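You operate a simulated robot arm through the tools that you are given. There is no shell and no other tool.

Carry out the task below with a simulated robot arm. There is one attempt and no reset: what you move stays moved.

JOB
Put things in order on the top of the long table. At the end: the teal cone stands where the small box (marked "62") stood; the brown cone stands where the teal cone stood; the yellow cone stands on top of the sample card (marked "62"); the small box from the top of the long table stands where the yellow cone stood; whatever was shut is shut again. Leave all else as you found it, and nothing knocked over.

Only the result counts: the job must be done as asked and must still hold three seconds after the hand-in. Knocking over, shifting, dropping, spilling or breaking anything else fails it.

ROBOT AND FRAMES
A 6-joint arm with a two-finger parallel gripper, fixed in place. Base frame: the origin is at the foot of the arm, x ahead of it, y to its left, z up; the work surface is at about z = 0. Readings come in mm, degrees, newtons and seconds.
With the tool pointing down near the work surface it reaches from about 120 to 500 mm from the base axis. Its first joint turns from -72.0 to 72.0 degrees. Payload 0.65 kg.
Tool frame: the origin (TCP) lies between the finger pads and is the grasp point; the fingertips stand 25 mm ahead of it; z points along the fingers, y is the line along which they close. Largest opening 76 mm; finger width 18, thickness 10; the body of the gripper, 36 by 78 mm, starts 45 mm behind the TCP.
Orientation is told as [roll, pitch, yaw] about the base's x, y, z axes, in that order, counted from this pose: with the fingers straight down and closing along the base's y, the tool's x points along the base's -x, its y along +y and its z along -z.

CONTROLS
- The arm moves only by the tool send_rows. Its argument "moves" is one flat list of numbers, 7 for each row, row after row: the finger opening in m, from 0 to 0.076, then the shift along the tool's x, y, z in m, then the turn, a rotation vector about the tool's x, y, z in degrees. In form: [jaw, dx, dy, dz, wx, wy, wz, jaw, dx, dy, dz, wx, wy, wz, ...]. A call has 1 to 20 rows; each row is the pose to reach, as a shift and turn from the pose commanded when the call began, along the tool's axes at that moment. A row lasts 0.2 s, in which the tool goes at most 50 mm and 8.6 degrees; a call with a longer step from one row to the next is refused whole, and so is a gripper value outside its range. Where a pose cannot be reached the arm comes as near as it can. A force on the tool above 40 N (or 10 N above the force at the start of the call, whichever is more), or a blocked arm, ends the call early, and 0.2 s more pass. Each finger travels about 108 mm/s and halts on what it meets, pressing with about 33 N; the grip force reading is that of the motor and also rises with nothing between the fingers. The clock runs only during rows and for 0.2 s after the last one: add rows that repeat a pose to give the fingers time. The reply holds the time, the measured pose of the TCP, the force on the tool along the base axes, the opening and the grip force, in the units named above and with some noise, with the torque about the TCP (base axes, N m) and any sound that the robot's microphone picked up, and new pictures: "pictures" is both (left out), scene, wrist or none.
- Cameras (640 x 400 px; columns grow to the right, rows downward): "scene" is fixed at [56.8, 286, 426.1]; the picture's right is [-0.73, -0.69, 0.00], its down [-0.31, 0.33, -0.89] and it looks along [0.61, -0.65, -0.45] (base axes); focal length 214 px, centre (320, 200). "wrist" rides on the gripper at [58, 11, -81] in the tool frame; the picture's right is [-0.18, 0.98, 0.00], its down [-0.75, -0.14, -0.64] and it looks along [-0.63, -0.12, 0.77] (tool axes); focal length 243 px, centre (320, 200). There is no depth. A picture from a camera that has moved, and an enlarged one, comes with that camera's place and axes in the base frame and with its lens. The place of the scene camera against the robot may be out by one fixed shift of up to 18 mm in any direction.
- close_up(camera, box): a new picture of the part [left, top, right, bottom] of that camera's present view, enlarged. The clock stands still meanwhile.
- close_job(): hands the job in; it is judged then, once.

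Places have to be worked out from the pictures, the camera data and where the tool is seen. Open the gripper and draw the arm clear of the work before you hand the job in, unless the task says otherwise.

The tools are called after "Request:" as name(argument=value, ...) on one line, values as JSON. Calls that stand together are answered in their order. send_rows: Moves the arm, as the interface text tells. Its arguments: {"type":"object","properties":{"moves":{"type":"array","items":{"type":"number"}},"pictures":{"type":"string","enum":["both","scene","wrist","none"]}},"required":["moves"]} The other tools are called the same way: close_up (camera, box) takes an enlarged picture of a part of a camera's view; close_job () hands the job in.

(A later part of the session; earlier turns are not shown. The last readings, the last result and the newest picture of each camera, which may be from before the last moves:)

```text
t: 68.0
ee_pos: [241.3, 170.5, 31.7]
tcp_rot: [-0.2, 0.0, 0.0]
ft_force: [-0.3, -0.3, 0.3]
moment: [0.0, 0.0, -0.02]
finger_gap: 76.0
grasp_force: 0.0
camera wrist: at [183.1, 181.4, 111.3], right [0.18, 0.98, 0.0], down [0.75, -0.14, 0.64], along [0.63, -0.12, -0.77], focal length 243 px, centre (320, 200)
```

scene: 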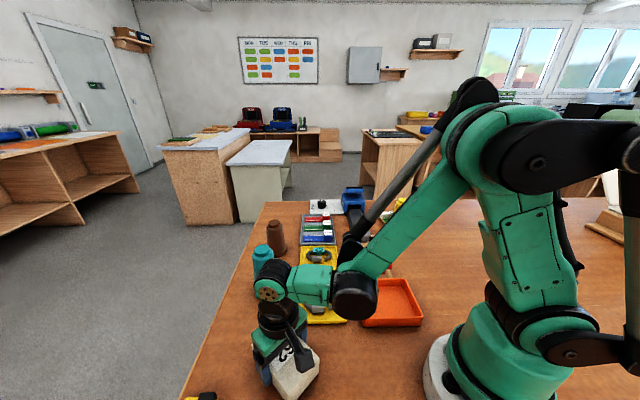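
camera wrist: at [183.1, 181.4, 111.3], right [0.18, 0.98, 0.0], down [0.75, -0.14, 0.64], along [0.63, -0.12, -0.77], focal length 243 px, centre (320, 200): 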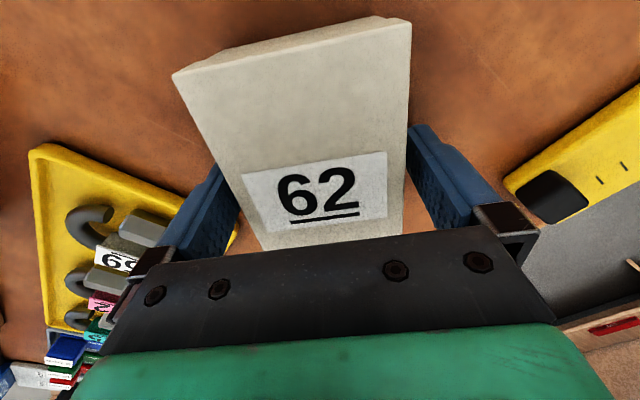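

Released and standing. I'll rise straight up and move over to above the teal cone.

Request:
send_rows(moves=[0.076, 0, 0, -0.015, 0, 0, 0, 0.076, 0, 0, -0.045, 0, 0, 0, 0.076, 0, 0, -0.085, 0, 0, 0, 0.076, 0, 0, -0.13, 0, 0, 0, 0.076, 0, 0, -0.17, 0, 0, 0, 0.076, -0.0376, -0.0175, -0.17, 0, 0, 0, 0.076, -0.0753, -0.035, -0.17, 0, 0, 0, 0.076, -0.1129, -0.0525, -0.17, 0, 0, 0, 0.076, -0.1505, -0.07, -0.17, 0, 0, 0, 0.076, -0.1505, -0.07, -0.17, 0, 0, 0], pictures="both")

Request:
close_up(camera="wrist", box=[240, 20, 400, 130])

Request:
close_up(camera="scene", box=[210, 280, 360, 390])

```text
t: 70.2
ee_pos: [393.0, 99.3, 202.4]
tcp_rot: [-0.1, -0.1, 0.0]
ft_force: [0.5, 0.0, 0.8]
moment: [0.01, 0.0, -0.02]
finger_gap: 75.9
grasp_force: 0.0
camera wrist: at [333.6, 110.7, 282.2], right [0.18, 0.98, 0.0], down [0.75, -0.14, 0.64], along [0.63, -0.12, -0.77], focal length 243 px, centre (320, 200)
```

scene: 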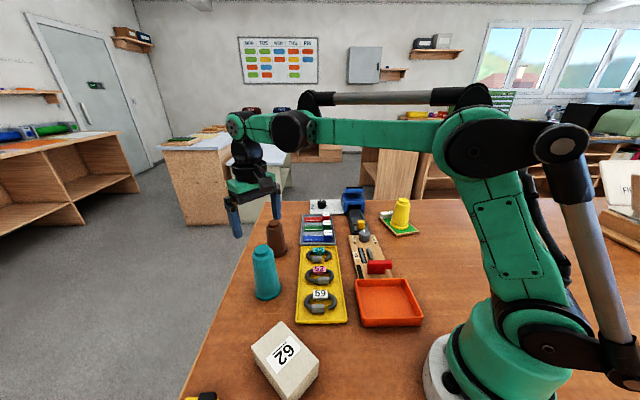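
wrist: 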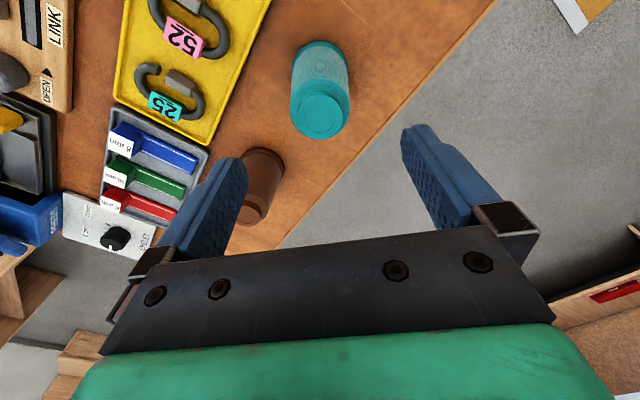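

```text
3.64 times, centred on (320, 75) of wrist
camera zoom: at [333.6, 110.7, 282.2], right [0.18, 0.98, 0.0], down [0.75, -0.14, 0.64], along [0.63, -0.12, -0.77], focal length 882 px, centre (320, 654)
```

zoom: 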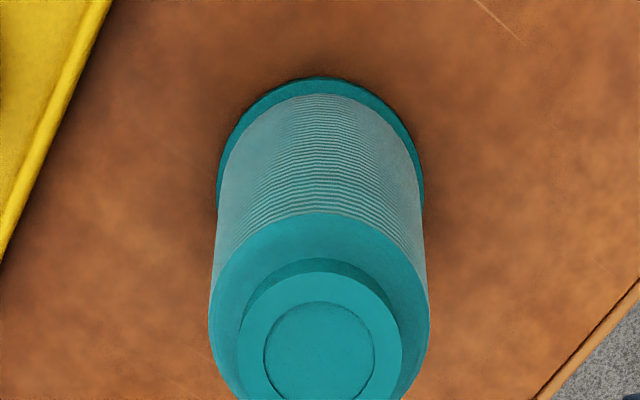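

```text
3.64 times, centred on (285, 335) of scene
camera zoom: at [56.8, 285.9, 426.1], right [-0.73, -0.69, 0.0], down [-0.31, 0.33, -0.89], along [0.61, -0.65, -0.45], focal length 780 px, centre (447, -291)
```

zoom: 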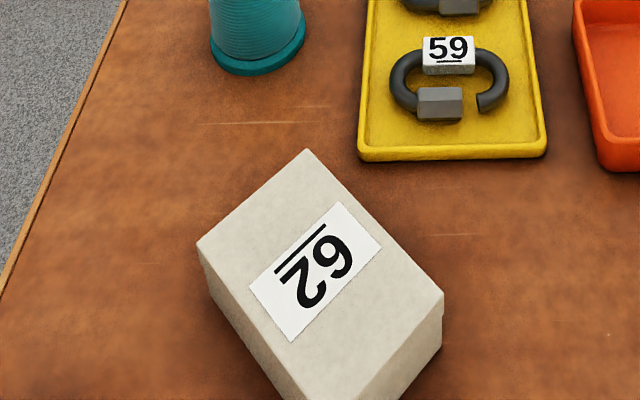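

The box stands where the yellow cone was. The teal cone's axis is ≈(396,99), about 4 mm beyond the tool axis; I'll correct and descend around its body.

Request:
send_rows(moves=[0.076, -0.0036, -0.0003, 0.03, 0, 0, 0, 0.076, -0.0036, -0.0003, 0.06, 0, 0, 0, 0.076, -0.0036, -0.0003, 0.09, 0, 0, 0, 0.076, -0.0036, -0.0003, 0.115, 0, 0, 0, 0.076, -0.0036, -0.0003, 0.133, 0, 0, 0, 0.076, -0.0036, -0.0003, 0.14, 0, 0, 0, 0.076, -0.0036, -0.0003, 0.14, 0, 0, 0], pictures="both")

Request:
close_up(camera="wrist", box=[220, 50, 420, 250])

```text
t: 71.4
ee_pos: [395.2, 98.4, 77.3]
tcp_rot: [-0.1, 0.1, 0.0]
ft_force: [-4.3, -0.2, 37.2]
moment: [0.11, -0.26, -0.01]
finger_gap: 75.9
grasp_force: 0.1
stopped in row 5: the force on the tool passed its limit at 139 N (the readings are from after the stop); the commanded pose is now the measured one
camera wrist: at [336.5, 109.8, 156.0], right [0.18, 0.98, 0.0], down [0.75, -0.14, 0.64], along [0.63, -0.12, -0.77], focal length 243 px, centre (320, 200)
```

scene: 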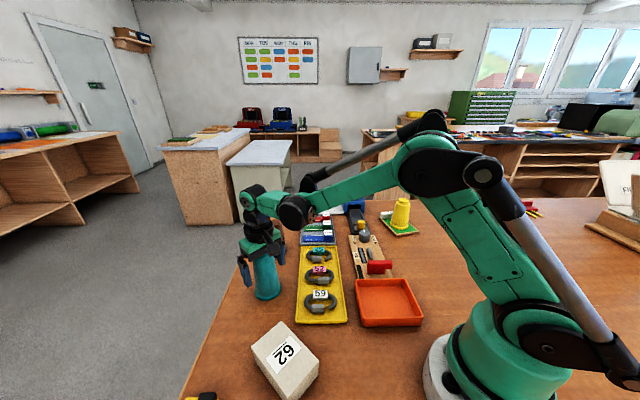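
wrist: 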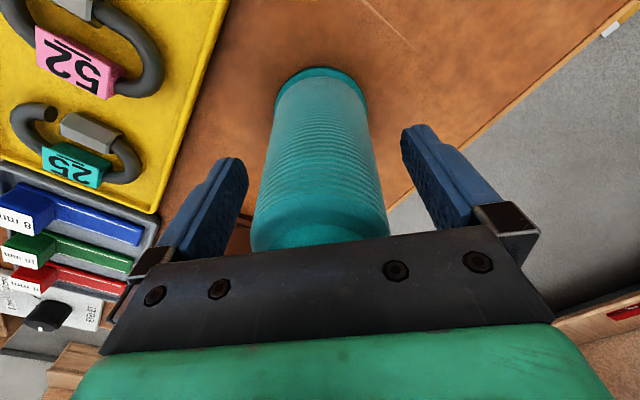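

```text
2.00 times, centred on (320, 150) of wrist
camera zoom: at [336.5, 109.8, 156.0], right [0.18, 0.98, 0.0], down [0.75, -0.14, 0.64], along [0.63, -0.12, -0.77], focal length 485 px, centre (320, 300)
```

zoom: 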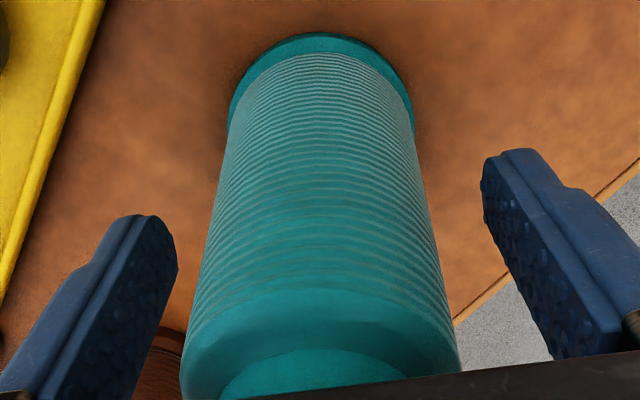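

The gripper body has touched the teal cone's top: this cone is taller, about 122 mm. I'll back straight up 15 mm at once to take off the pressure.

Request:
send_rows(moves=[0.076, 0, 0, -0.003, 0, 0, 0, 0.076, 0, 0, -0.008, 0, 0, 0, 0.076, 0, 0, -0.014, 0, 0, 0, 0.076, 0, 0, -0.015, 0, 0, 0], pictures="both")

Request:
close_up(camera="wrist", box=[220, 50, 420, 250])

Request:
close_up(camera="scene", box=[220, 170, 340, 310])

```text
t: 72.4
ee_pos: [393.6, 98.3, 91.3]
tcp_rot: [-0.1, 0.1, -0.1]
ft_force: [0.1, 0.4, -0.3]
moment: [-0.01, -0.04, 0.02]
finger_gap: 75.9
grasp_force: 0.1
camera wrist: at [336.2, 109.7, 170.6], right [0.18, 0.98, 0.0], down [0.75, -0.14, 0.64], along [0.63, -0.12, -0.77], focal length 243 px, centre (320, 200)
```

scene: 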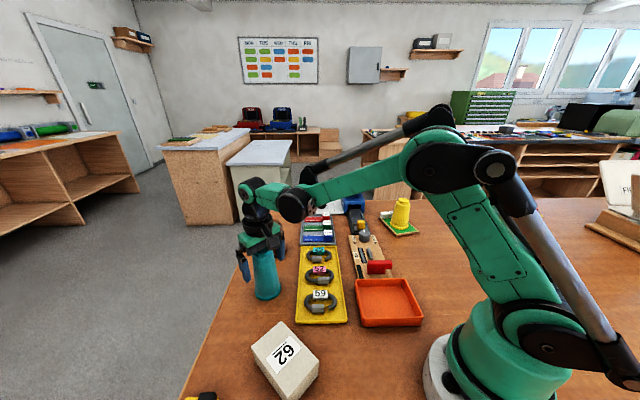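
wrist: 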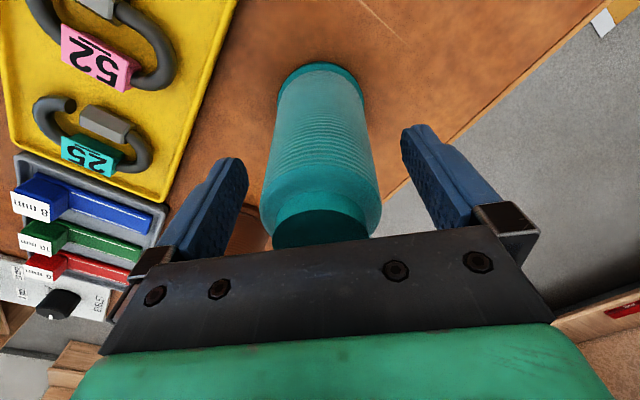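

```text
2.00 times, centred on (320, 150) of wrist
camera zoom: at [336.2, 109.7, 170.6], right [0.18, 0.98, 0.0], down [0.75, -0.14, 0.64], along [0.63, -0.12, -0.77], focal length 485 px, centre (320, 300)
```

zoom: 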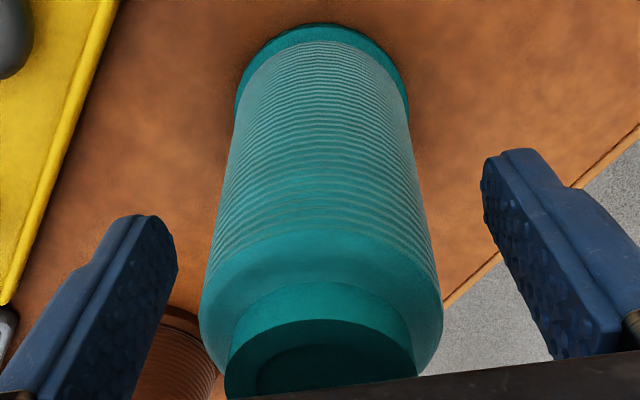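

```text
2.86 times, centred on (280, 240) of scene
camera zoom: at [56.8, 286.0, 426.1], right [-0.73, -0.69, 0.0], down [-0.31, 0.33, -0.89], along [0.61, -0.65, -0.45], focal length 613 px, centre (434, 86)
```

zoom: 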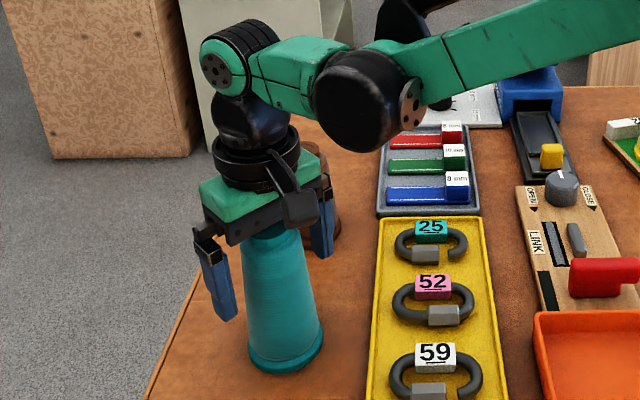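

The teal cone still stands upright and hasn't shifted (centre ≈(395.6,99.3)), and there's no force now. I'll centre on it at z≈86, leaving about 9 mm above its top, and close slowly.

Request:
send_rows(moves=[0.076, -0.0016, 0.0008, 0.002, 0, 0, 0, 0.072, -0.0016, 0.0008, 0.004, 0, 0, 0, 0.064, -0.0016, 0.0008, 0.005, 0, 0, 0, 0.058, -0.0016, 0.0008, 0.005, 0, 0, 0, 0.054, -0.0016, 0.0008, 0.005, 0, 0, 0, 0.05, -0.0016, 0.0008, 0.005, 0, 0, 0, 0.046, -0.0016, 0.0008, 0.005, 0, 0, 0, 0.046, -0.0016, 0.0008, 0.005, 0, 0, 0], pictures="wrist")

```text
t: 74.2
ee_pos: [395.8, 99.2, 86.3]
tcp_rot: [0.0, 0.1, 0.1]
ft_force: [-1.1, -1.7, 1.6]
moment: [-0.05, 0.04, 0.0]
finger_gap: 49.7
grasp_force: 33.0
camera wrist: at [337.5, 110.5, 165.0], right [0.18, 0.98, 0.0], down [0.75, -0.14, 0.64], along [0.63, -0.12, -0.77], focal length 243 px, centre (320, 200)
```

wrist: 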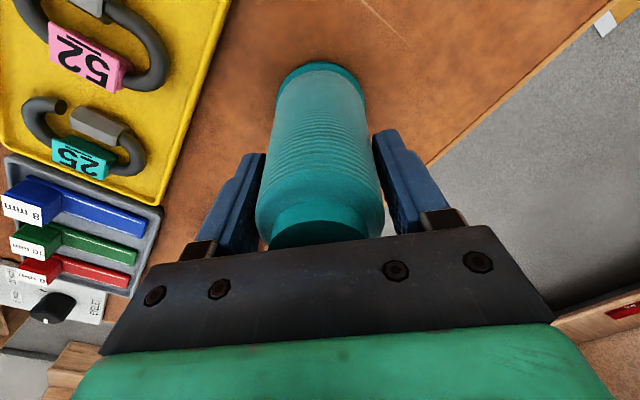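

Gripped at 49.7 mm, right on the measured centre. Slow lift, watching the gap.

Request:
send_rows(moves=[0.044, 0, 0, -0.001, 0, 0, 0, 0.044, 0, 0, -0.003, 0, 0, 0, 0.044, 0, 0, -0.005, 0, 0, 0, 0.044, 0, 0, -0.008, 0, 0, 0, 0.044, 0, 0, -0.011, 0, 0, 0, 0.044, 0, 0, -0.013, 0, 0, 0, 0.044, 0, 0, -0.014, 0, 0, 0], pictures="wrist")

```text
t: 75.8
ee_pos: [396.0, 100.9, 101.3]
tcp_rot: [-0.1, 0.1, 0.0]
ft_force: [0.0, -0.4, -1.5]
moment: [0.0, 0.01, 0.01]
finger_gap: 49.6
grasp_force: 33.3
camera wrist: at [337.7, 110.6, 179.7], right [0.18, 0.98, 0.0], down [0.75, -0.14, 0.64], along [0.63, -0.12, -0.77], focal length 243 px, centre (320, 200)
```

wrist: 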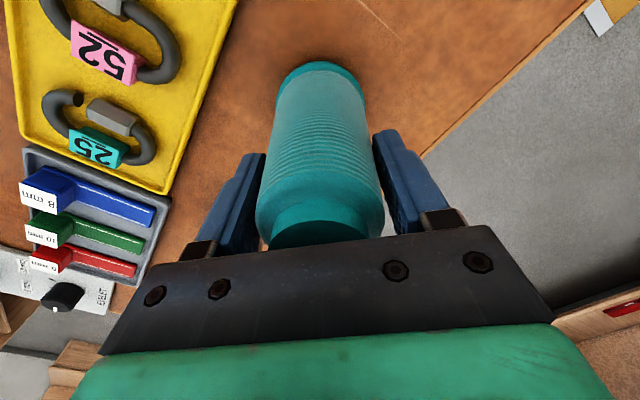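

Holding at 49.6 mm. I'll lift on to travel height with the same gentle ramp.

Request:
send_rows(moves=[0.044, 0, 0, -0.002, 0, 0, 0, 0.044, 0, 0, -0.005, 0, 0, 0, 0.044, 0, 0, -0.01, 0, 0, 0, 0.044, 0, 0, -0.017, 0, 0, 0, 0.044, 0, 0, -0.026, 0, 0, 0, 0.044, 0, 0, -0.036, 0, 0, 0, 0.044, 0, 0, -0.046, 0, 0, 0, 0.044, 0, 0, -0.056, 0, 0, 0, 0.044, 0, 0, -0.065, 0, 0, 0, 0.044, 0, 0, -0.073, 0, 0, 0, 0.044, 0, 0, -0.079, 0, 0, 0, 0.044, 0, 0, -0.083, 0, 0, 0, 0.044, 0, 0, -0.085, 0, 0, 0], pictures="scene")

```text
t: 78.6
ee_pos: [396.6, 100.2, 186.1]
tcp_rot: [-0.1, 0.2, 0.0]
ft_force: [0.2, 0.3, -1.1]
moment: [-0.02, 0.01, 0.0]
finger_gap: 49.4
grasp_force: 33.0
```

scene: 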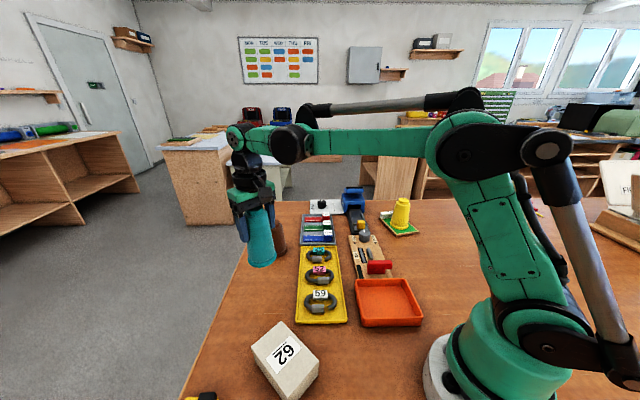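

Stable. I'll carry the teal cone towards the box's old place, first half.

Request:
send_rows(moves=[0.044, 0.0018, -0.0024, 0, 0, 0, 0, 0.044, 0.0053, -0.0073, 0, 0, 0, 0, 0.044, 0.0113, -0.0153, 0, 0, 0, 0, 0.044, 0.019, -0.0258, 0, 0, 0, 0, 0.044, 0.0284, -0.0387, 0, 0, 0, 0, 0.044, 0.0391, -0.0532, 0, 0, 0, 0, 0.044, 0.0498, -0.0677, 0, 0, 0, 0, 0.044, 0.0604, -0.0822, 0, 0, 0, 0, 0.044, 0.0711, -0.0967, 0, 0, 0, 0, 0.044, 0.0811, -0.1104, 0, 0, 0, 0, 0.044, 0.0906, -0.1233, 0, 0, 0, 0, 0.044, 0.0989, -0.1346, 0, 0, 0, 0, 0.044, 0.106, -0.1442, 0, 0, 0, 0, 0.044, 0.1114, -0.1515, 0, 0, 0, 0, 0.044, 0.1155, -0.1571, 0, 0, 0, 0, 0.044, 0.1179, -0.1603, 0, 0, 0, 0, 0.044, 0.1196, -0.1628, 0, 0, 0, 0], pictures="scene")

```text
t: 82.2
ee_pos: [275.1, -64.0, 184.9]
tcp_rot: [-0.1, 0.1, 0.0]
ft_force: [0.2, -0.2, -1.5]
moment: [0.06, 0.0, 0.05]
finger_gap: 49.4
grasp_force: 32.8
```

scene: 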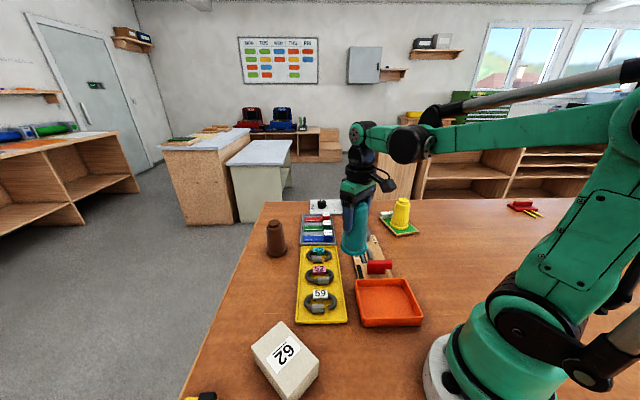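

Halfway, still 49.4 mm. Second half to above the box's old place.

Request:
send_rows(moves=[0.044, 0.0018, -0.0024, 0, 0, 0, 0, 0.044, 0.0053, -0.0073, 0, 0, 0, 0, 0.044, 0.0113, -0.0153, 0, 0, 0, 0, 0.044, 0.019, -0.0258, 0, 0, 0, 0, 0.044, 0.0284, -0.0387, 0, 0, 0, 0, 0.044, 0.0391, -0.0532, 0, 0, 0, 0, 0.044, 0.0498, -0.0677, 0, 0, 0, 0, 0.044, 0.0604, -0.0822, 0, 0, 0, 0, 0.044, 0.0711, -0.0967, 0, 0, 0, 0, 0.044, 0.0811, -0.1104, 0, 0, 0, 0, 0.044, 0.0906, -0.1233, 0, 0, 0, 0, 0.044, 0.0989, -0.1346, 0, 0, 0, 0, 0.044, 0.106, -0.1442, 0, 0, 0, 0, 0.044, 0.1114, -0.1515, 0, 0, 0, 0, 0.044, 0.1152, -0.157, 0, 0, 0, 0, 0.044, 0.1176, -0.1602, 0, 0, 0, 0, 0.044, 0.1188, -0.1624, 0, 0, 0, 0], pictures="both")

```text
t: 85.8
ee_pos: [156.7, -225.2, 185.8]
tcp_rot: [-0.1, 0.1, 0.0]
ft_force: [0.1, 0.1, -2.5]
moment: [0.0, 0.0, -0.03]
finger_gap: 49.6
grasp_force: 33.2
camera wrist: at [99.7, -214.7, 265.0], right [0.18, 0.98, 0.0], down [0.75, -0.14, 0.64], along [0.63, -0.12, -0.77], focal length 243 px, centre (320, 200)
```

scene: 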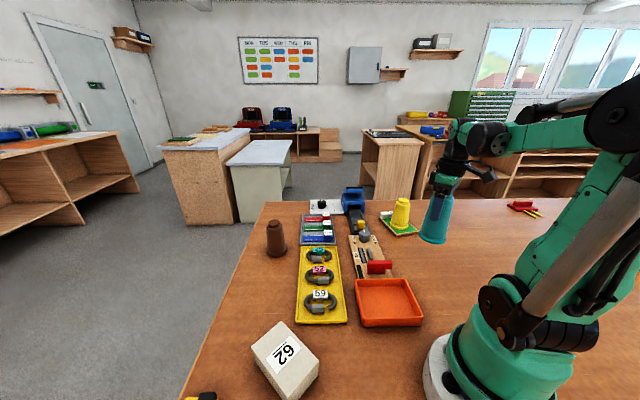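
wrist: 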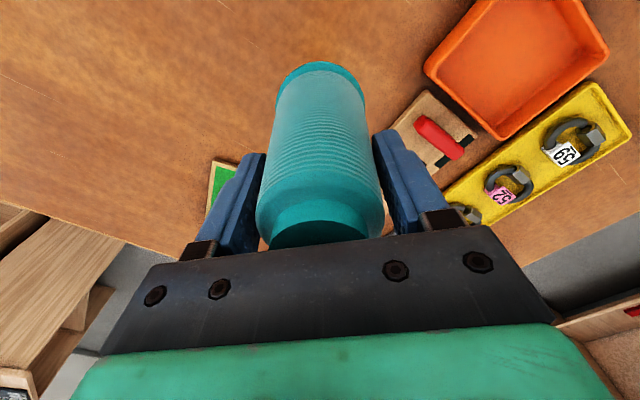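

About 1 mm off; I'll correct that while lowering gently to some 5 mm above the table.

Request:
send_rows(moves=[0.044, 0.0004, -0.0004, 0.002, 0, 0, 0, 0.044, 0.0008, -0.0009, 0.006, 0, 0, 0, 0.044, 0.0008, -0.0009, 0.012, 0, 0, 0, 0.044, 0.0008, -0.0009, 0.02, 0, 0, 0, 0.044, 0.0008, -0.0009, 0.03, 0, 0, 0, 0.044, 0.0008, -0.0009, 0.041, 0, 0, 0, 0.044, 0.0008, -0.0009, 0.052, 0, 0, 0, 0.044, 0.0008, -0.0009, 0.063, 0, 0, 0, 0.044, 0.0008, -0.0009, 0.073, 0, 0, 0, 0.044, 0.0008, -0.0009, 0.081, 0, 0, 0, 0.044, 0.0008, -0.0009, 0.087, 0, 0, 0, 0.044, 0.0008, -0.0009, 0.091, 0, 0, 0, 0.044, 0.0008, -0.0009, 0.093, 0, 0, 0, 0.044, 0.0008, -0.0009, 0.094, 0, 0, 0], pictures="both")

```text
t: 88.8
ee_pos: [157.6, -225.8, 90.9]
tcp_rot: [-0.1, 0.1, 0.0]
ft_force: [0.1, 0.5, -2.3]
moment: [0.01, 0.01, -0.02]
finger_gap: 49.0
grasp_force: 33.7
camera wrist: at [98.9, -215.3, 170.6], right [0.18, 0.98, 0.0], down [0.75, -0.14, 0.64], along [0.63, -0.12, -0.77], focal length 243 px, centre (320, 200)
```

scene: 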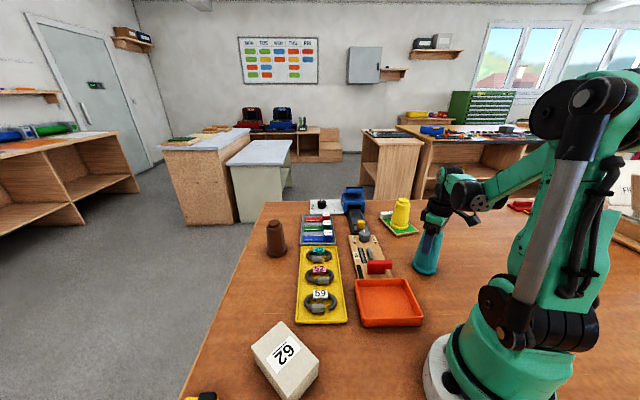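
wrist: 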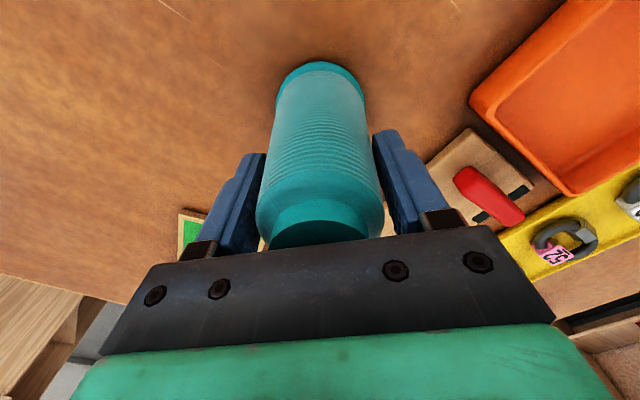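

About 4 mm above the table at ≈(157,-226). Small steps down now, reading the force each time.

Request:
send_rows(moves=[0.044, 0, 0, 0.001, 0, 0, 0, 0.044, 0, 0, 0.002, 0, 0, 0, 0.044, 0, 0, 0.003, 0, 0, 0, 0.044, 0, 0, 0.003, 0, 0, 0], pictures="none")

```text
t: 89.8
ee_pos: [157.9, -226.3, 88.6]
tcp_rot: [-0.1, 0.0, 0.0]
ft_force: [-0.2, -0.2, -2.0]
moment: [0.01, 0.01, -0.02]
finger_gap: 49.4
grasp_force: 33.2
```

Still free at z=88.6; another 1 mm.

Request:
send_rows(moves=[0.044, 0, 0, 0.0005, 0, 0, 0, 0.044, 0, 0, 0.001, 0, 0, 0, 0.044, 0, 0, 0.001, 0, 0, 0], pictures="none")

```text
t: 90.6
ee_pos: [156.7, -226.2, 89.2]
tcp_rot: [0.0, 0.1, 0.0]
ft_force: [-0.2, -0.2, -1.9]
moment: [0.02, 0.0, -0.02]
finger_gap: 49.5
grasp_force: 33.2
```

Still free; another 1 mm.

Request:
send_rows(moves=[0.044, 0, 0, 0.0005, 0, 0, 0, 0.044, 0, 0, 0.001, 0, 0, 0, 0.044, 0, 0, 0.001, 0, 0, 0], pictures="none")

```text
t: 91.4
ee_pos: [157.3, -225.8, 88.6]
tcp_rot: [-0.1, 0.1, 0.0]
ft_force: [0.4, -0.5, -2.1]
moment: [0.04, -0.03, 0.0]
finger_gap: 49.1
grasp_force: 33.3
```

Command height now equals the pick height; another 0.6 mm.

Request:
send_rows(moves=[0.044, 0, 0, 0.0003, 0, 0, 0, 0.044, 0, 0, 0.0006, 0, 0, 0, 0.044, 0, 0, 0.0006, 0, 0, 0], pictures="none")

```text
t: 92.2
ee_pos: [156.3, -225.2, 86.6]
tcp_rot: [-0.2, 0.0, 0.1]
ft_force: [-0.2, 0.3, -2.1]
moment: [0.03, 0.03, 0.01]
finger_gap: 49.8
grasp_force: 32.8
```

Still hanging (−2.1 N); 0.6 mm more.

Request:
send_rows(moves=[0.044, 0, 0, 0.0003, 0, 0, 0, 0.044, 0, 0, 0.0006, 0, 0, 0, 0.044, 0, 0, 0.0006, 0, 0, 0], pictures="none")

```text
t: 92.8
ee_pos: [157.3, -226.5, 85.7]
tcp_rot: [0.0, 0.1, 0.0]
ft_force: [-1.3, 1.1, 10.7]
moment: [-0.05, -0.11, 0.04]
finger_gap: 49.6
grasp_force: 32.9
stopped in row 2: the force on the tool passed its limit at 48 N (the readings are from after the stop); the commanded pose is now the measured one
```

The base has met the table (10.7 N remaining). I'll ease off 0.3 mm and open slowly.

Request:
send_rows(moves=[0.046, 0, 0, -0.0003, 0, 0, 0, 0.048, 0, 0, -0.0003, 0, 0, 0, 0.05, 0, 0, -0.0003, 0, 0, 0, 0.053, 0, 0, -0.0003, 0, 0, 0, 0.058, 0, 0, -0.0003, 0, 0, 0, 0.065, 0, 0, -0.0003, 0, 0, 0, 0.076, 0, 0, -0.0003, 0, 0, 0, 0.076, 0, 0, -0.0003, 0, 0, 0], pictures="both")

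Request:
close_up(camera="wrist", box=[220, 50, 420, 250])

```text
t: 94.6
ee_pos: [156.5, -225.9, 87.0]
tcp_rot: [0.0, 0.1, 0.0]
ft_force: [-0.5, 0.9, -0.1]
moment: [0.0, 0.03, 0.02]
finger_gap: 76.1
grasp_force: 0.1
camera wrist: at [98.2, -215.0, 165.3], right [0.18, 0.98, 0.0], down [0.75, -0.14, 0.64], along [0.63, -0.12, -0.77], focal length 243 px, centre (320, 200)
```

scene: 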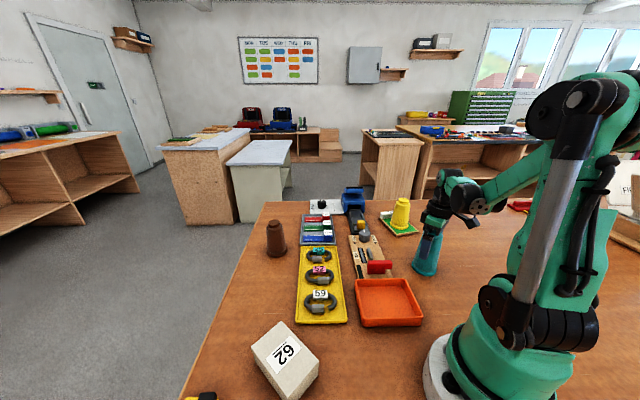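
wrist: 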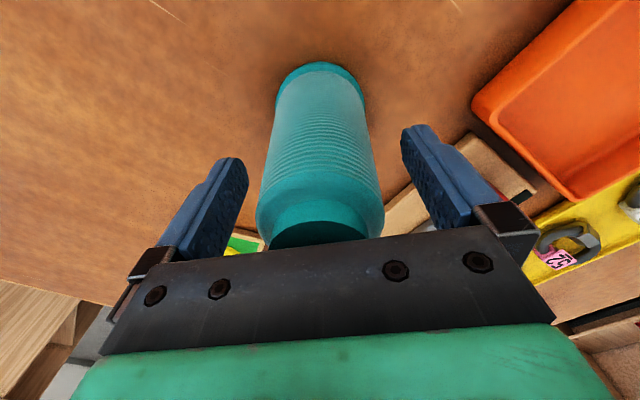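

```text
2.00 times, centred on (320, 150) of wrist
camera zoom: at [98.2, -215.0, 165.3], right [0.18, 0.98, 0.0], down [0.75, -0.14, 0.64], along [0.63, -0.12, -0.77], focal length 485 px, centre (320, 300)
```

zoom: 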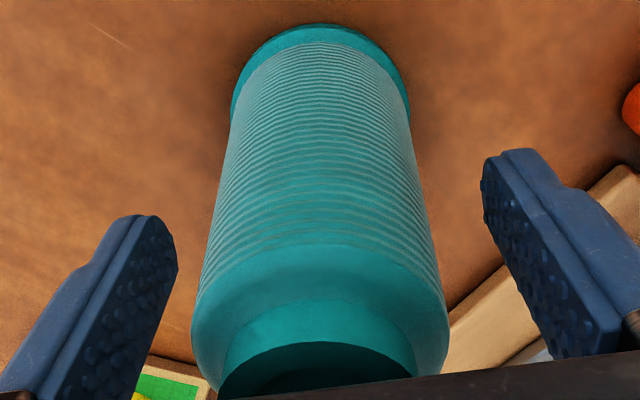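

The teal cone stands at ≈(156.5,-226). I'll rise straight up well clear of it and then go over towards the brown cone, staying short of it to measure its place and height.

Request:
send_rows(moves=[0.076, 0, 0, -0.015, 0, 0, 0, 0.076, 0, 0, -0.045, 0, 0, 0, 0.076, 0, 0, -0.09, 0, 0, 0, 0.076, 0, 0, -0.125, 0, 0, 0, 0.076, -0.0354, 0.0282, -0.125, 0, 0, 0, 0.076, -0.0709, 0.0565, -0.125, 0, 0, 0, 0.076, -0.1063, 0.0847, -0.125, 0, 0, 0, 0.076, -0.1417, 0.113, -0.125, 0, 0, 0, 0.076, -0.1772, 0.1412, -0.125, 0, 0, 0, 0.076, -0.2126, 0.1695, -0.125, 0, 0, 0, 0.076, -0.248, 0.1977, -0.12, 0, 0, 0, 0.076, -0.2835, 0.226, -0.115, 0, 0, 0, 0.076, -0.2835, 0.226, -0.115, 0, 0, 0], pictures="both")

Request:
close_up(camera="wrist", box=[240, 40, 400, 160])

Request:
close_up(camera="scene", box=[380, 180, 460, 290])

```text
t: 97.4
ee_pos: [442.2, -1.6, 197.3]
tcp_rot: [0.0, 0.2, 0.0]
ft_force: [0.4, 0.5, 0.8]
moment: [-0.01, 0.03, -0.05]
finger_gap: 75.8
grasp_force: 0.0
camera wrist: at [384.4, 7.8, 275.2], right [0.18, 0.98, 0.0], down [0.75, -0.14, 0.64], along [0.63, -0.12, -0.77], focal length 243 px, centre (320, 200)
```

scene: 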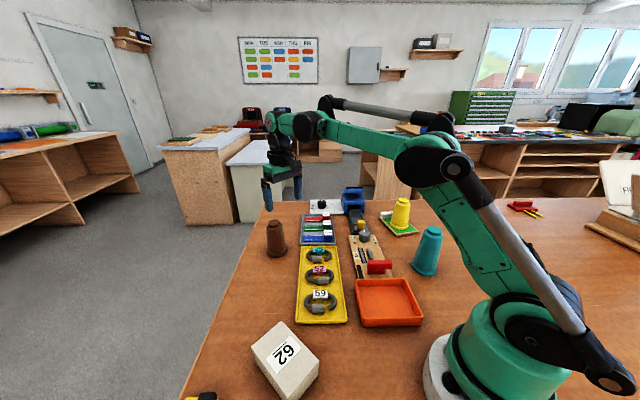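
wrist: 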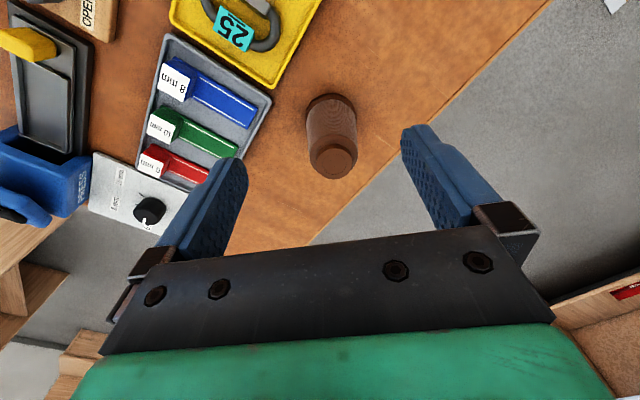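

```text
3.33 times, centred on (320, 100) of wrist
camera zoom: at [384.4, 7.8, 275.2], right [0.18, 0.98, 0.0], down [0.75, -0.14, 0.64], along [0.63, -0.12, -0.77], focal length 809 px, centre (320, 533)
```

zoom: 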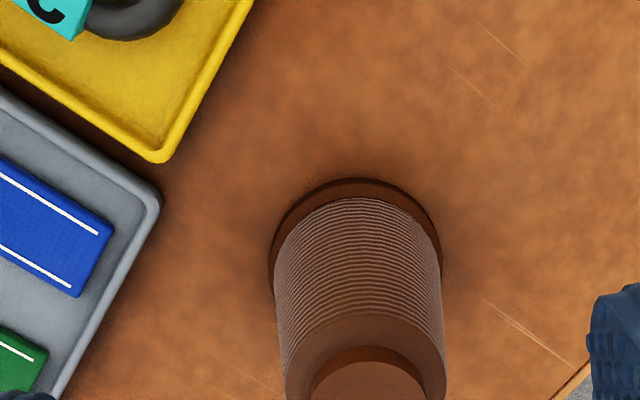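

```text
3.64 times, centred on (420, 235) of scene
camera zoom: at [56.8, 286.0, 426.1], right [-0.73, -0.69, 0.0], down [-0.31, 0.33, -0.89], along [0.61, -0.65, -0.45], focal length 780 px, centre (-44, 73)
```

zoom: 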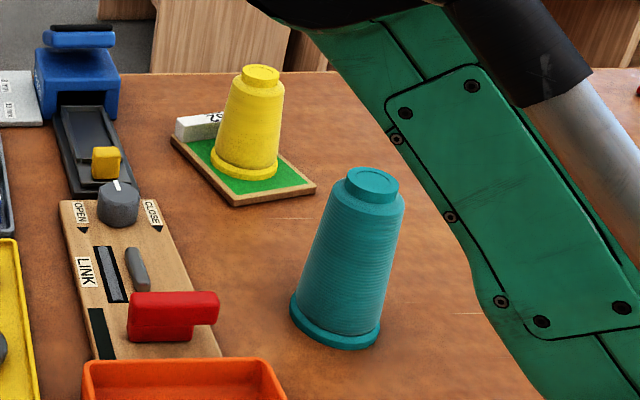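

Brown cone's axis is ≈(494.5,0.5), near the reach limit; its height looks like about 95 mm but I'll check. I'll move over it at z≈160 and see whether the arm gets there.

Request:
send_rows(moves=[0.076, -0.017, 0.0008, 0.01, 0, 0, 0, 0.076, -0.034, 0.0016, 0.02, 0, 0, 0, 0.076, -0.052, 0.0025, 0.035, 0, 0, 0, 0.076, -0.052, 0.0025, 0.035, 0, 0, 0], pictures="both")

Request:
close_up(camera="wrist", box=[240, 20, 400, 140])

Request:
close_up(camera="scene", box=[220, 160, 340, 270])

```text
t: 98.4
ee_pos: [479.1, -0.8, 165.3]
tcp_rot: [0.0, 0.1, -0.1]
ft_force: [-0.4, -0.5, -0.4]
moment: [-0.02, -0.07, 0.0]
finger_gap: 75.7
grasp_force: 0.2
out of reach, approached as far as the arm can: row 3, 4
camera wrist: at [420.8, 10.8, 244.5], right [0.18, 0.98, 0.0], down [0.75, -0.14, 0.64], along [0.63, -0.12, -0.77], focal length 243 px, centre (320, 200)
```

scene: 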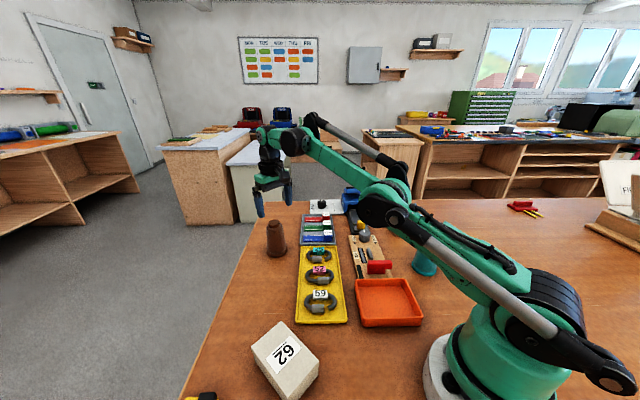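
wrist: 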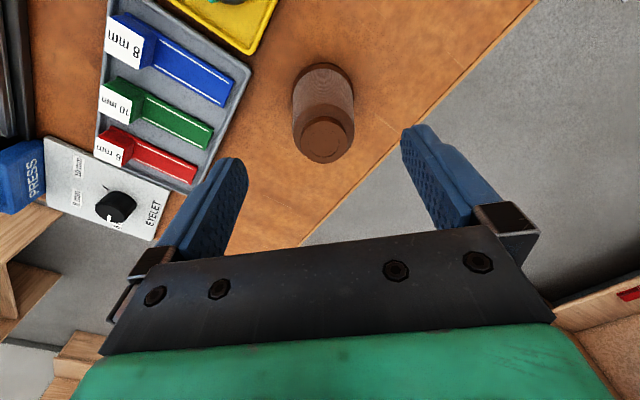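

```text
3.33 times, centred on (320, 80) of wrist
camera zoom: at [420.8, 10.8, 244.5], right [0.18, 0.98, 0.0], down [0.75, -0.14, 0.64], along [0.63, -0.12, -0.77], focal length 809 px, centre (320, 600)
```

zoom: 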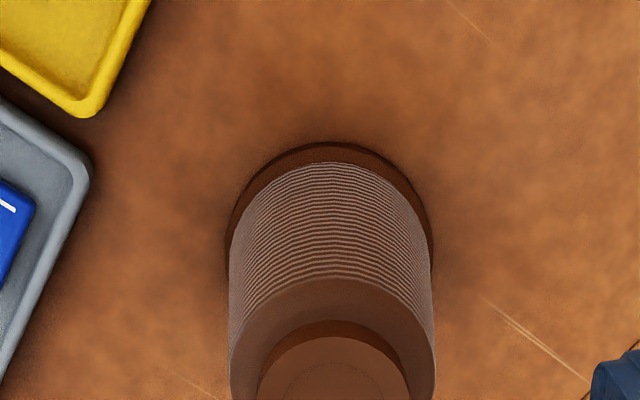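

```text
3.64 times, centred on (280, 215) of scene
camera zoom: at [56.8, 286.0, 426.1], right [-0.73, -0.69, 0.0], down [-0.31, 0.33, -0.89], along [0.61, -0.65, -0.45], focal length 780 px, centre (466, 146)
```

zoom: 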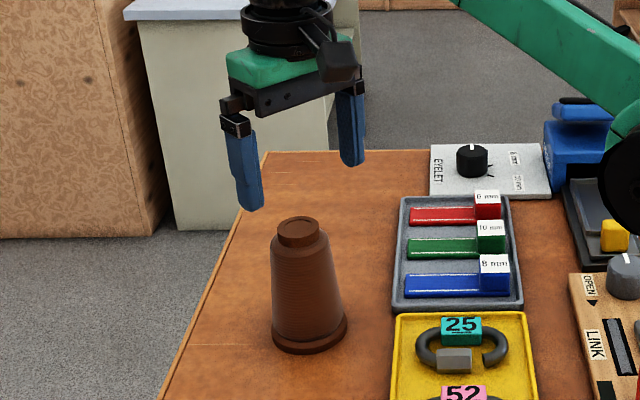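

At z≈165 the arm stops at r=479; low down it should just reach 495. The cone is at ≈(494.8,0.2), about 97 mm tall, so I'll back off inward, and then go down to slide the open fingers in around it horizontally.

Request:
send_rows(moves=[0.076, 0.03, -0.001, 0, 0, 0, 0, 0.076, 0.06, -0.002, 0, 0, 0, 0, 0.076, 0.065, -0.002, 0, 0, 0, 0, 0.076, 0.065, -0.002, 0, 0, 0, 0], pictures="none")

```text
t: 99.4
ee_pos: [411.2, -0.9, 165.4]
tcp_rot: [0.1, 0.2, 0.0]
ft_force: [-0.7, 0.2, 0.2]
moment: [0.0, 0.01, 0.0]
finger_gap: 76.3
grasp_force: 0.0
```

Now at (411,-1,165). I'll go to x≈430 and lower to z≈69, with fingertips well above the trays.

Request:
send_rows(moves=[0.076, -0.008, 0.001, 0.02, 0, 0, 0, 0.076, -0.015, 0.001, 0.05, 0, 0, 0, 0.076, -0.018, 0.001, 0.075, 0, 0, 0, 0.076, -0.018, 0.001, 0.09, 0, 0, 0, 0.076, -0.018, 0.001, 0.096, 0, 0, 0, 0.076, -0.018, 0.001, 0.096, 0, 0, 0], pictures="both")

Request:
close_up(camera="scene", box=[220, 180, 340, 290])

```text
t: 100.8
ee_pos: [430.3, 1.3, 68.1]
tcp_rot: [0.0, 0.0, 0.0]
ft_force: [0.9, 0.3, -0.1]
moment: [-0.01, -0.05, -0.01]
finger_gap: 76.2
grasp_force: 0.1
camera wrist: at [372.3, 11.4, 147.7], right [0.18, 0.98, 0.0], down [0.75, -0.14, 0.64], along [0.63, -0.12, -0.77], focal length 243 px, centre (320, 200)
```

scene: 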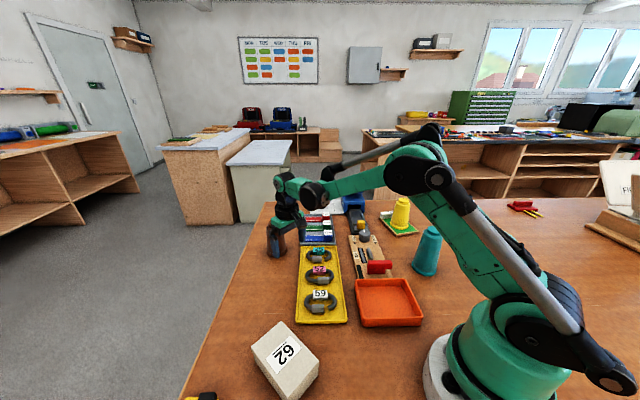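
wrist: 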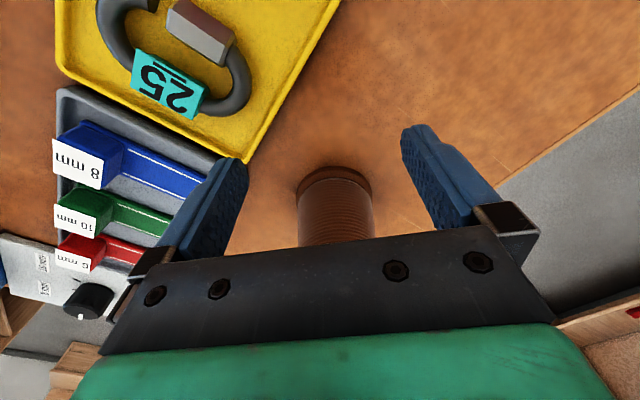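

```text
3.64 times, centred on (280, 235) of scene
camera zoom: at [56.8, 286.0, 426.1], right [-0.73, -0.69, 0.0], down [-0.31, 0.33, -0.89], along [0.61, -0.65, -0.45], focal length 780 px, centre (466, 73)
```

zoom: 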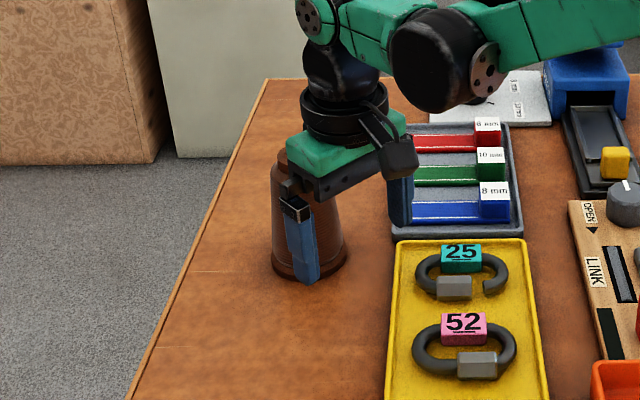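

The cone lies straight ahead between the fingers' line. I'll advance along x to surround it, in moderate steps.

Request:
send_rows(moves=[0.076, -0.012, -0.0002, 0, 0, 0, 0, 0.076, -0.026, -0.0004, 0, 0, 0, 0, 0.076, -0.04, -0.0004, 0, 0, 0, 0, 0.076, -0.052, -0.0004, 0, 0, 0, 0, 0.076, -0.06, -0.0004, 0, 0, 0, 0, 0.076, -0.0645, -0.0004, 0, 0, 0, 0, 0.076, -0.0645, -0.0004, 0, 0, 0, 0], pictures="both")

Request:
close_up(camera="wrist", box=[220, 50, 420, 250])

Request:
close_up(camera="scene", box=[220, 180, 340, 290])

```text
t: 102.4
ee_pos: [494.9, 0.8, 69.9]
tcp_rot: [0.0, 0.1, 0.0]
ft_force: [0.5, 0.0, 0.3]
moment: [0.01, 0.02, 0.02]
finger_gap: 76.1
grasp_force: 0.1
camera wrist: at [437.0, 11.7, 149.6], right [0.18, 0.98, 0.0], down [0.75, -0.14, 0.64], along [0.63, -0.12, -0.77], focal length 243 px, centre (320, 200)
```

scene: 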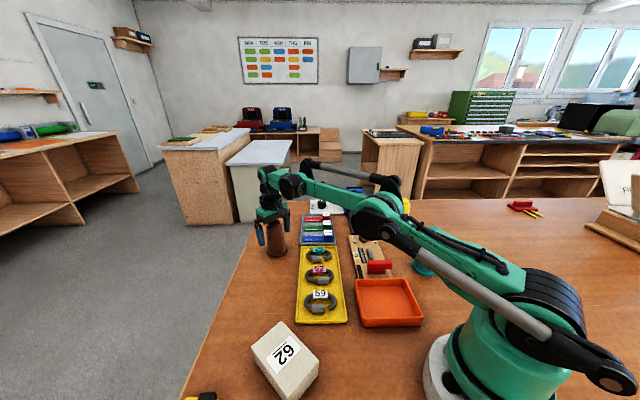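
wrist: 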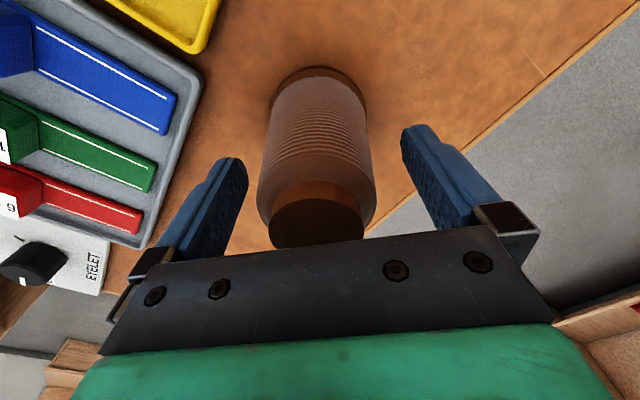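

```text
2.00 times, centred on (320, 150) of wrist
camera zoom: at [437.0, 11.7, 149.6], right [0.18, 0.98, 0.0], down [0.75, -0.14, 0.64], along [0.63, -0.12, -0.77], focal length 485 px, centre (320, 300)
```

zoom: 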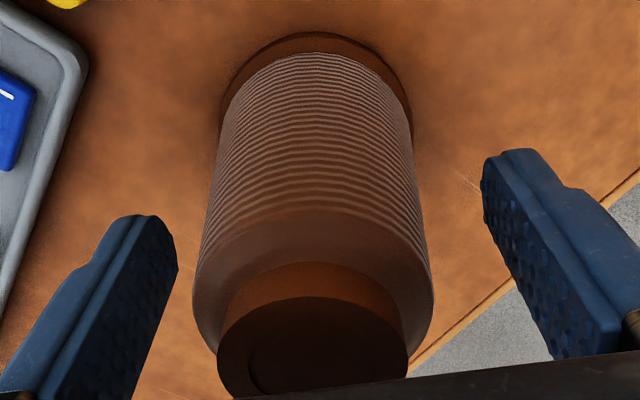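

```text
3.64 times, centred on (280, 235) of scene
camera zoom: at [56.8, 286.0, 426.1], right [-0.73, -0.69, 0.0], down [-0.31, 0.33, -0.89], along [0.61, -0.65, -0.45], focal length 780 px, centre (466, 73)
```

zoom: 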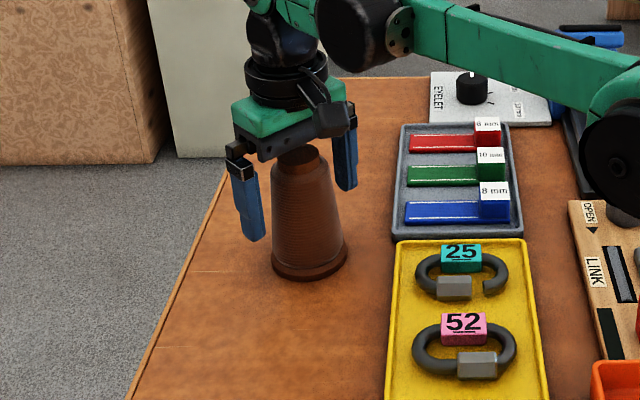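

The cone is centred between the fingers within a millimetre and the arm reached (495,0.7,70). Closing slowly.

Request:
send_rows(moves=[0.07, 0, 0, 0, 0, 0, 0, 0.064, 0, 0, 0, 0, 0, 0, 0.058, 0, 0, 0, 0, 0, 0, 0.054, 0, 0, 0, 0, 0, 0, 0.05, 0, 0, 0, 0, 0, 0, 0.046, 0, 0, 0, 0, 0, 0, 0.045, 0, 0, 0, 0, 0, 0, 0.045, 0, 0, 0, 0, 0, 0], pictures="wrist")

```text
t: 104.2
ee_pos: [494.9, 1.7, 71.0]
tcp_rot: [0.1, 0.1, 0.0]
ft_force: [0.8, -1.8, 0.2]
moment: [-0.06, 0.05, 0.03]
finger_gap: 50.6
grasp_force: 32.7
camera wrist: at [437.0, 11.6, 149.6], right [0.18, 0.98, 0.0], down [0.75, -0.14, 0.64], along [0.63, -0.12, -0.77], focal length 243 px, centre (320, 200)
```

wrist: 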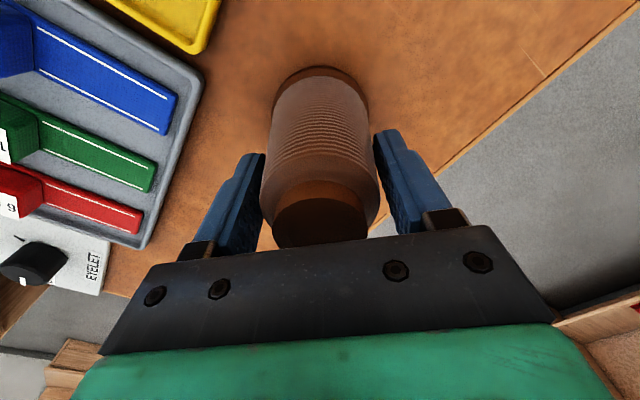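

Gripped at 50.6 mm. A slow 6 mm lift first, straight up.

Request:
send_rows(moves=[0.043, 0, 0, -0.001, 0, 0, 0, 0.043, 0, 0, -0.0025, 0, 0, 0, 0.043, 0, 0, -0.0045, 0, 0, 0, 0.043, 0, 0, -0.006, 0, 0, 0, 0.043, 0, 0, -0.006, 0, 0, 0], pictures="wrist")

Request:
close_up(camera="scene", box=[220, 180, 340, 290])

```text
t: 105.4
ee_pos: [496.3, 0.7, 75.5]
tcp_rot: [0.0, 0.0, 0.0]
ft_force: [0.0, 0.0, -0.7]
moment: [-0.03, 0.01, -0.01]
finger_gap: 50.5
grasp_force: 33.2
camera wrist: at [437.7, 11.7, 154.7], right [0.18, 0.98, 0.0], down [0.75, -0.14, 0.64], along [0.63, -0.12, -0.77], focal length 243 px, centre (320, 200)
```

wrist: 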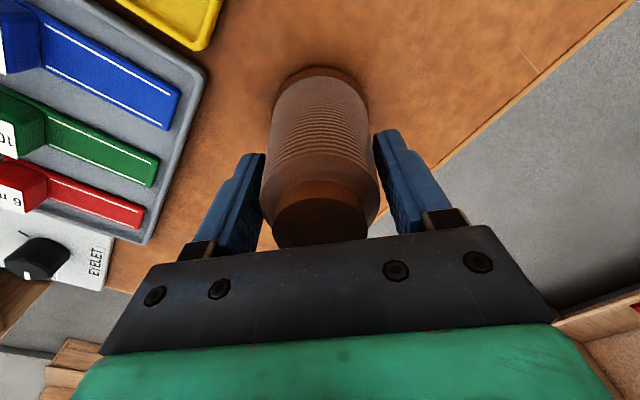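

```text
3.64 times, centred on (280, 235) of scene
camera zoom: at [56.8, 286.0, 426.1], right [-0.73, -0.69, 0.0], down [-0.31, 0.33, -0.89], along [0.61, -0.65, -0.45], focal length 780 px, centre (466, 73)
```

zoom: 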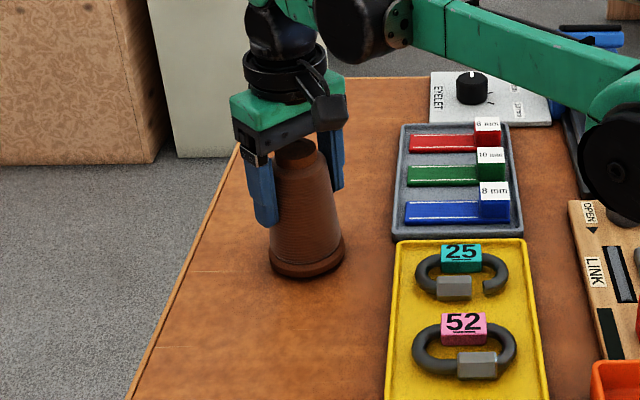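

Lifted cleanly, gap 50.5 mm. The way to the teal cone's old place is free, so I'll move diagonally inward with a gentle ramp while rising 15 mm more.

Request:
send_rows(moves=[0.043, 0.0014, 0.0014, 0, 0, 0, 0, 0.043, 0.0043, 0.0042, 0, 0, 0, 0, 0.043, 0.0093, 0.0091, -0.001, 0, 0, 0, 0.043, 0.0164, 0.0161, -0.002, 0, 0, 0, 0.043, 0.0249, 0.0245, -0.004, 0, 0, 0, 0.043, 0.0349, 0.0344, -0.006, 0, 0, 0, 0.043, 0.0456, 0.0449, -0.008, 0, 0, 0, 0.043, 0.0563, 0.0554, -0.01, 0, 0, 0, 0.043, 0.0663, 0.0652, -0.012, 0, 0, 0, 0.043, 0.0756, 0.0743, -0.014, 0, 0, 0, 0.043, 0.0834, 0.0821, -0.015, 0, 0, 0, 0.043, 0.0898, 0.0884, -0.015, 0, 0, 0, 0.043, 0.0948, 0.0933, -0.015, 0, 0, 0, 0.043, 0.0982, 0.0966, -0.015, 0, 0, 0, 0.043, 0.1002, 0.0986, -0.015, 0, 0, 0], pictures="both")

```text
t: 108.6
ee_pos: [394.2, 100.6, 90.4]
tcp_rot: [0.0, 0.0, -0.1]
ft_force: [0.0, 0.1, -1.7]
moment: [0.02, 0.02, -0.01]
finger_gap: 50.4
grasp_force: 33.1
camera wrist: at [337.0, 110.1, 170.2], right [0.18, 0.98, 0.0], down [0.75, -0.14, 0.64], along [0.63, -0.12, -0.77], focal length 243 px, centre (320, 200)
```

scene: 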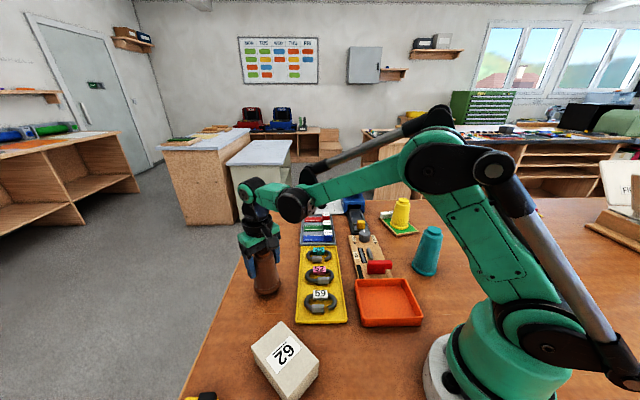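
wrist: 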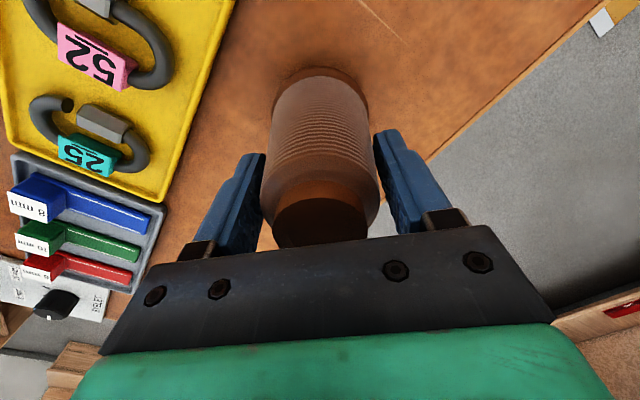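

Over the teal cone's old place within about a millimetre. I'll lower 17 mm gently, then feel for the table.

Request:
send_rows(moves=[0.043, -0.0004, -0.0002, 0.001, 0, 0, 0, 0.043, -0.0008, -0.0004, 0.003, 0, 0, 0, 0.043, -0.0008, -0.0004, 0.006, 0, 0, 0, 0.043, -0.0008, -0.0004, 0.01, 0, 0, 0, 0.043, -0.0008, -0.0004, 0.013, 0, 0, 0, 0.043, -0.0008, -0.0004, 0.016, 0, 0, 0, 0.043, -0.0008, -0.0004, 0.017, 0, 0, 0], pictures="none")

```text
t: 110.2
ee_pos: [397.0, 98.6, 74.9]
tcp_rot: [0.0, 0.1, 0.1]
ft_force: [-0.4, -0.8, -1.6]
moment: [0.01, 0.01, 0.02]
finger_gap: 50.3
grasp_force: 33.5
```

Still hanging at z≈74.9; stepping down 2 mm.

Request:
send_rows(moves=[0.043, 0, 0, 0.001, 0, 0, 0, 0.043, 0, 0, 0.002, 0, 0, 0, 0.043, 0, 0, 0.002, 0, 0, 0], pictures="none")

```text
t: 111.0
ee_pos: [396.5, 98.9, 72.0]
tcp_rot: [0.1, 0.1, 0.0]
ft_force: [-0.8, -0.2, -1.7]
moment: [-0.02, 0.0, 0.02]
finger_gap: 50.6
grasp_force: 33.1
```

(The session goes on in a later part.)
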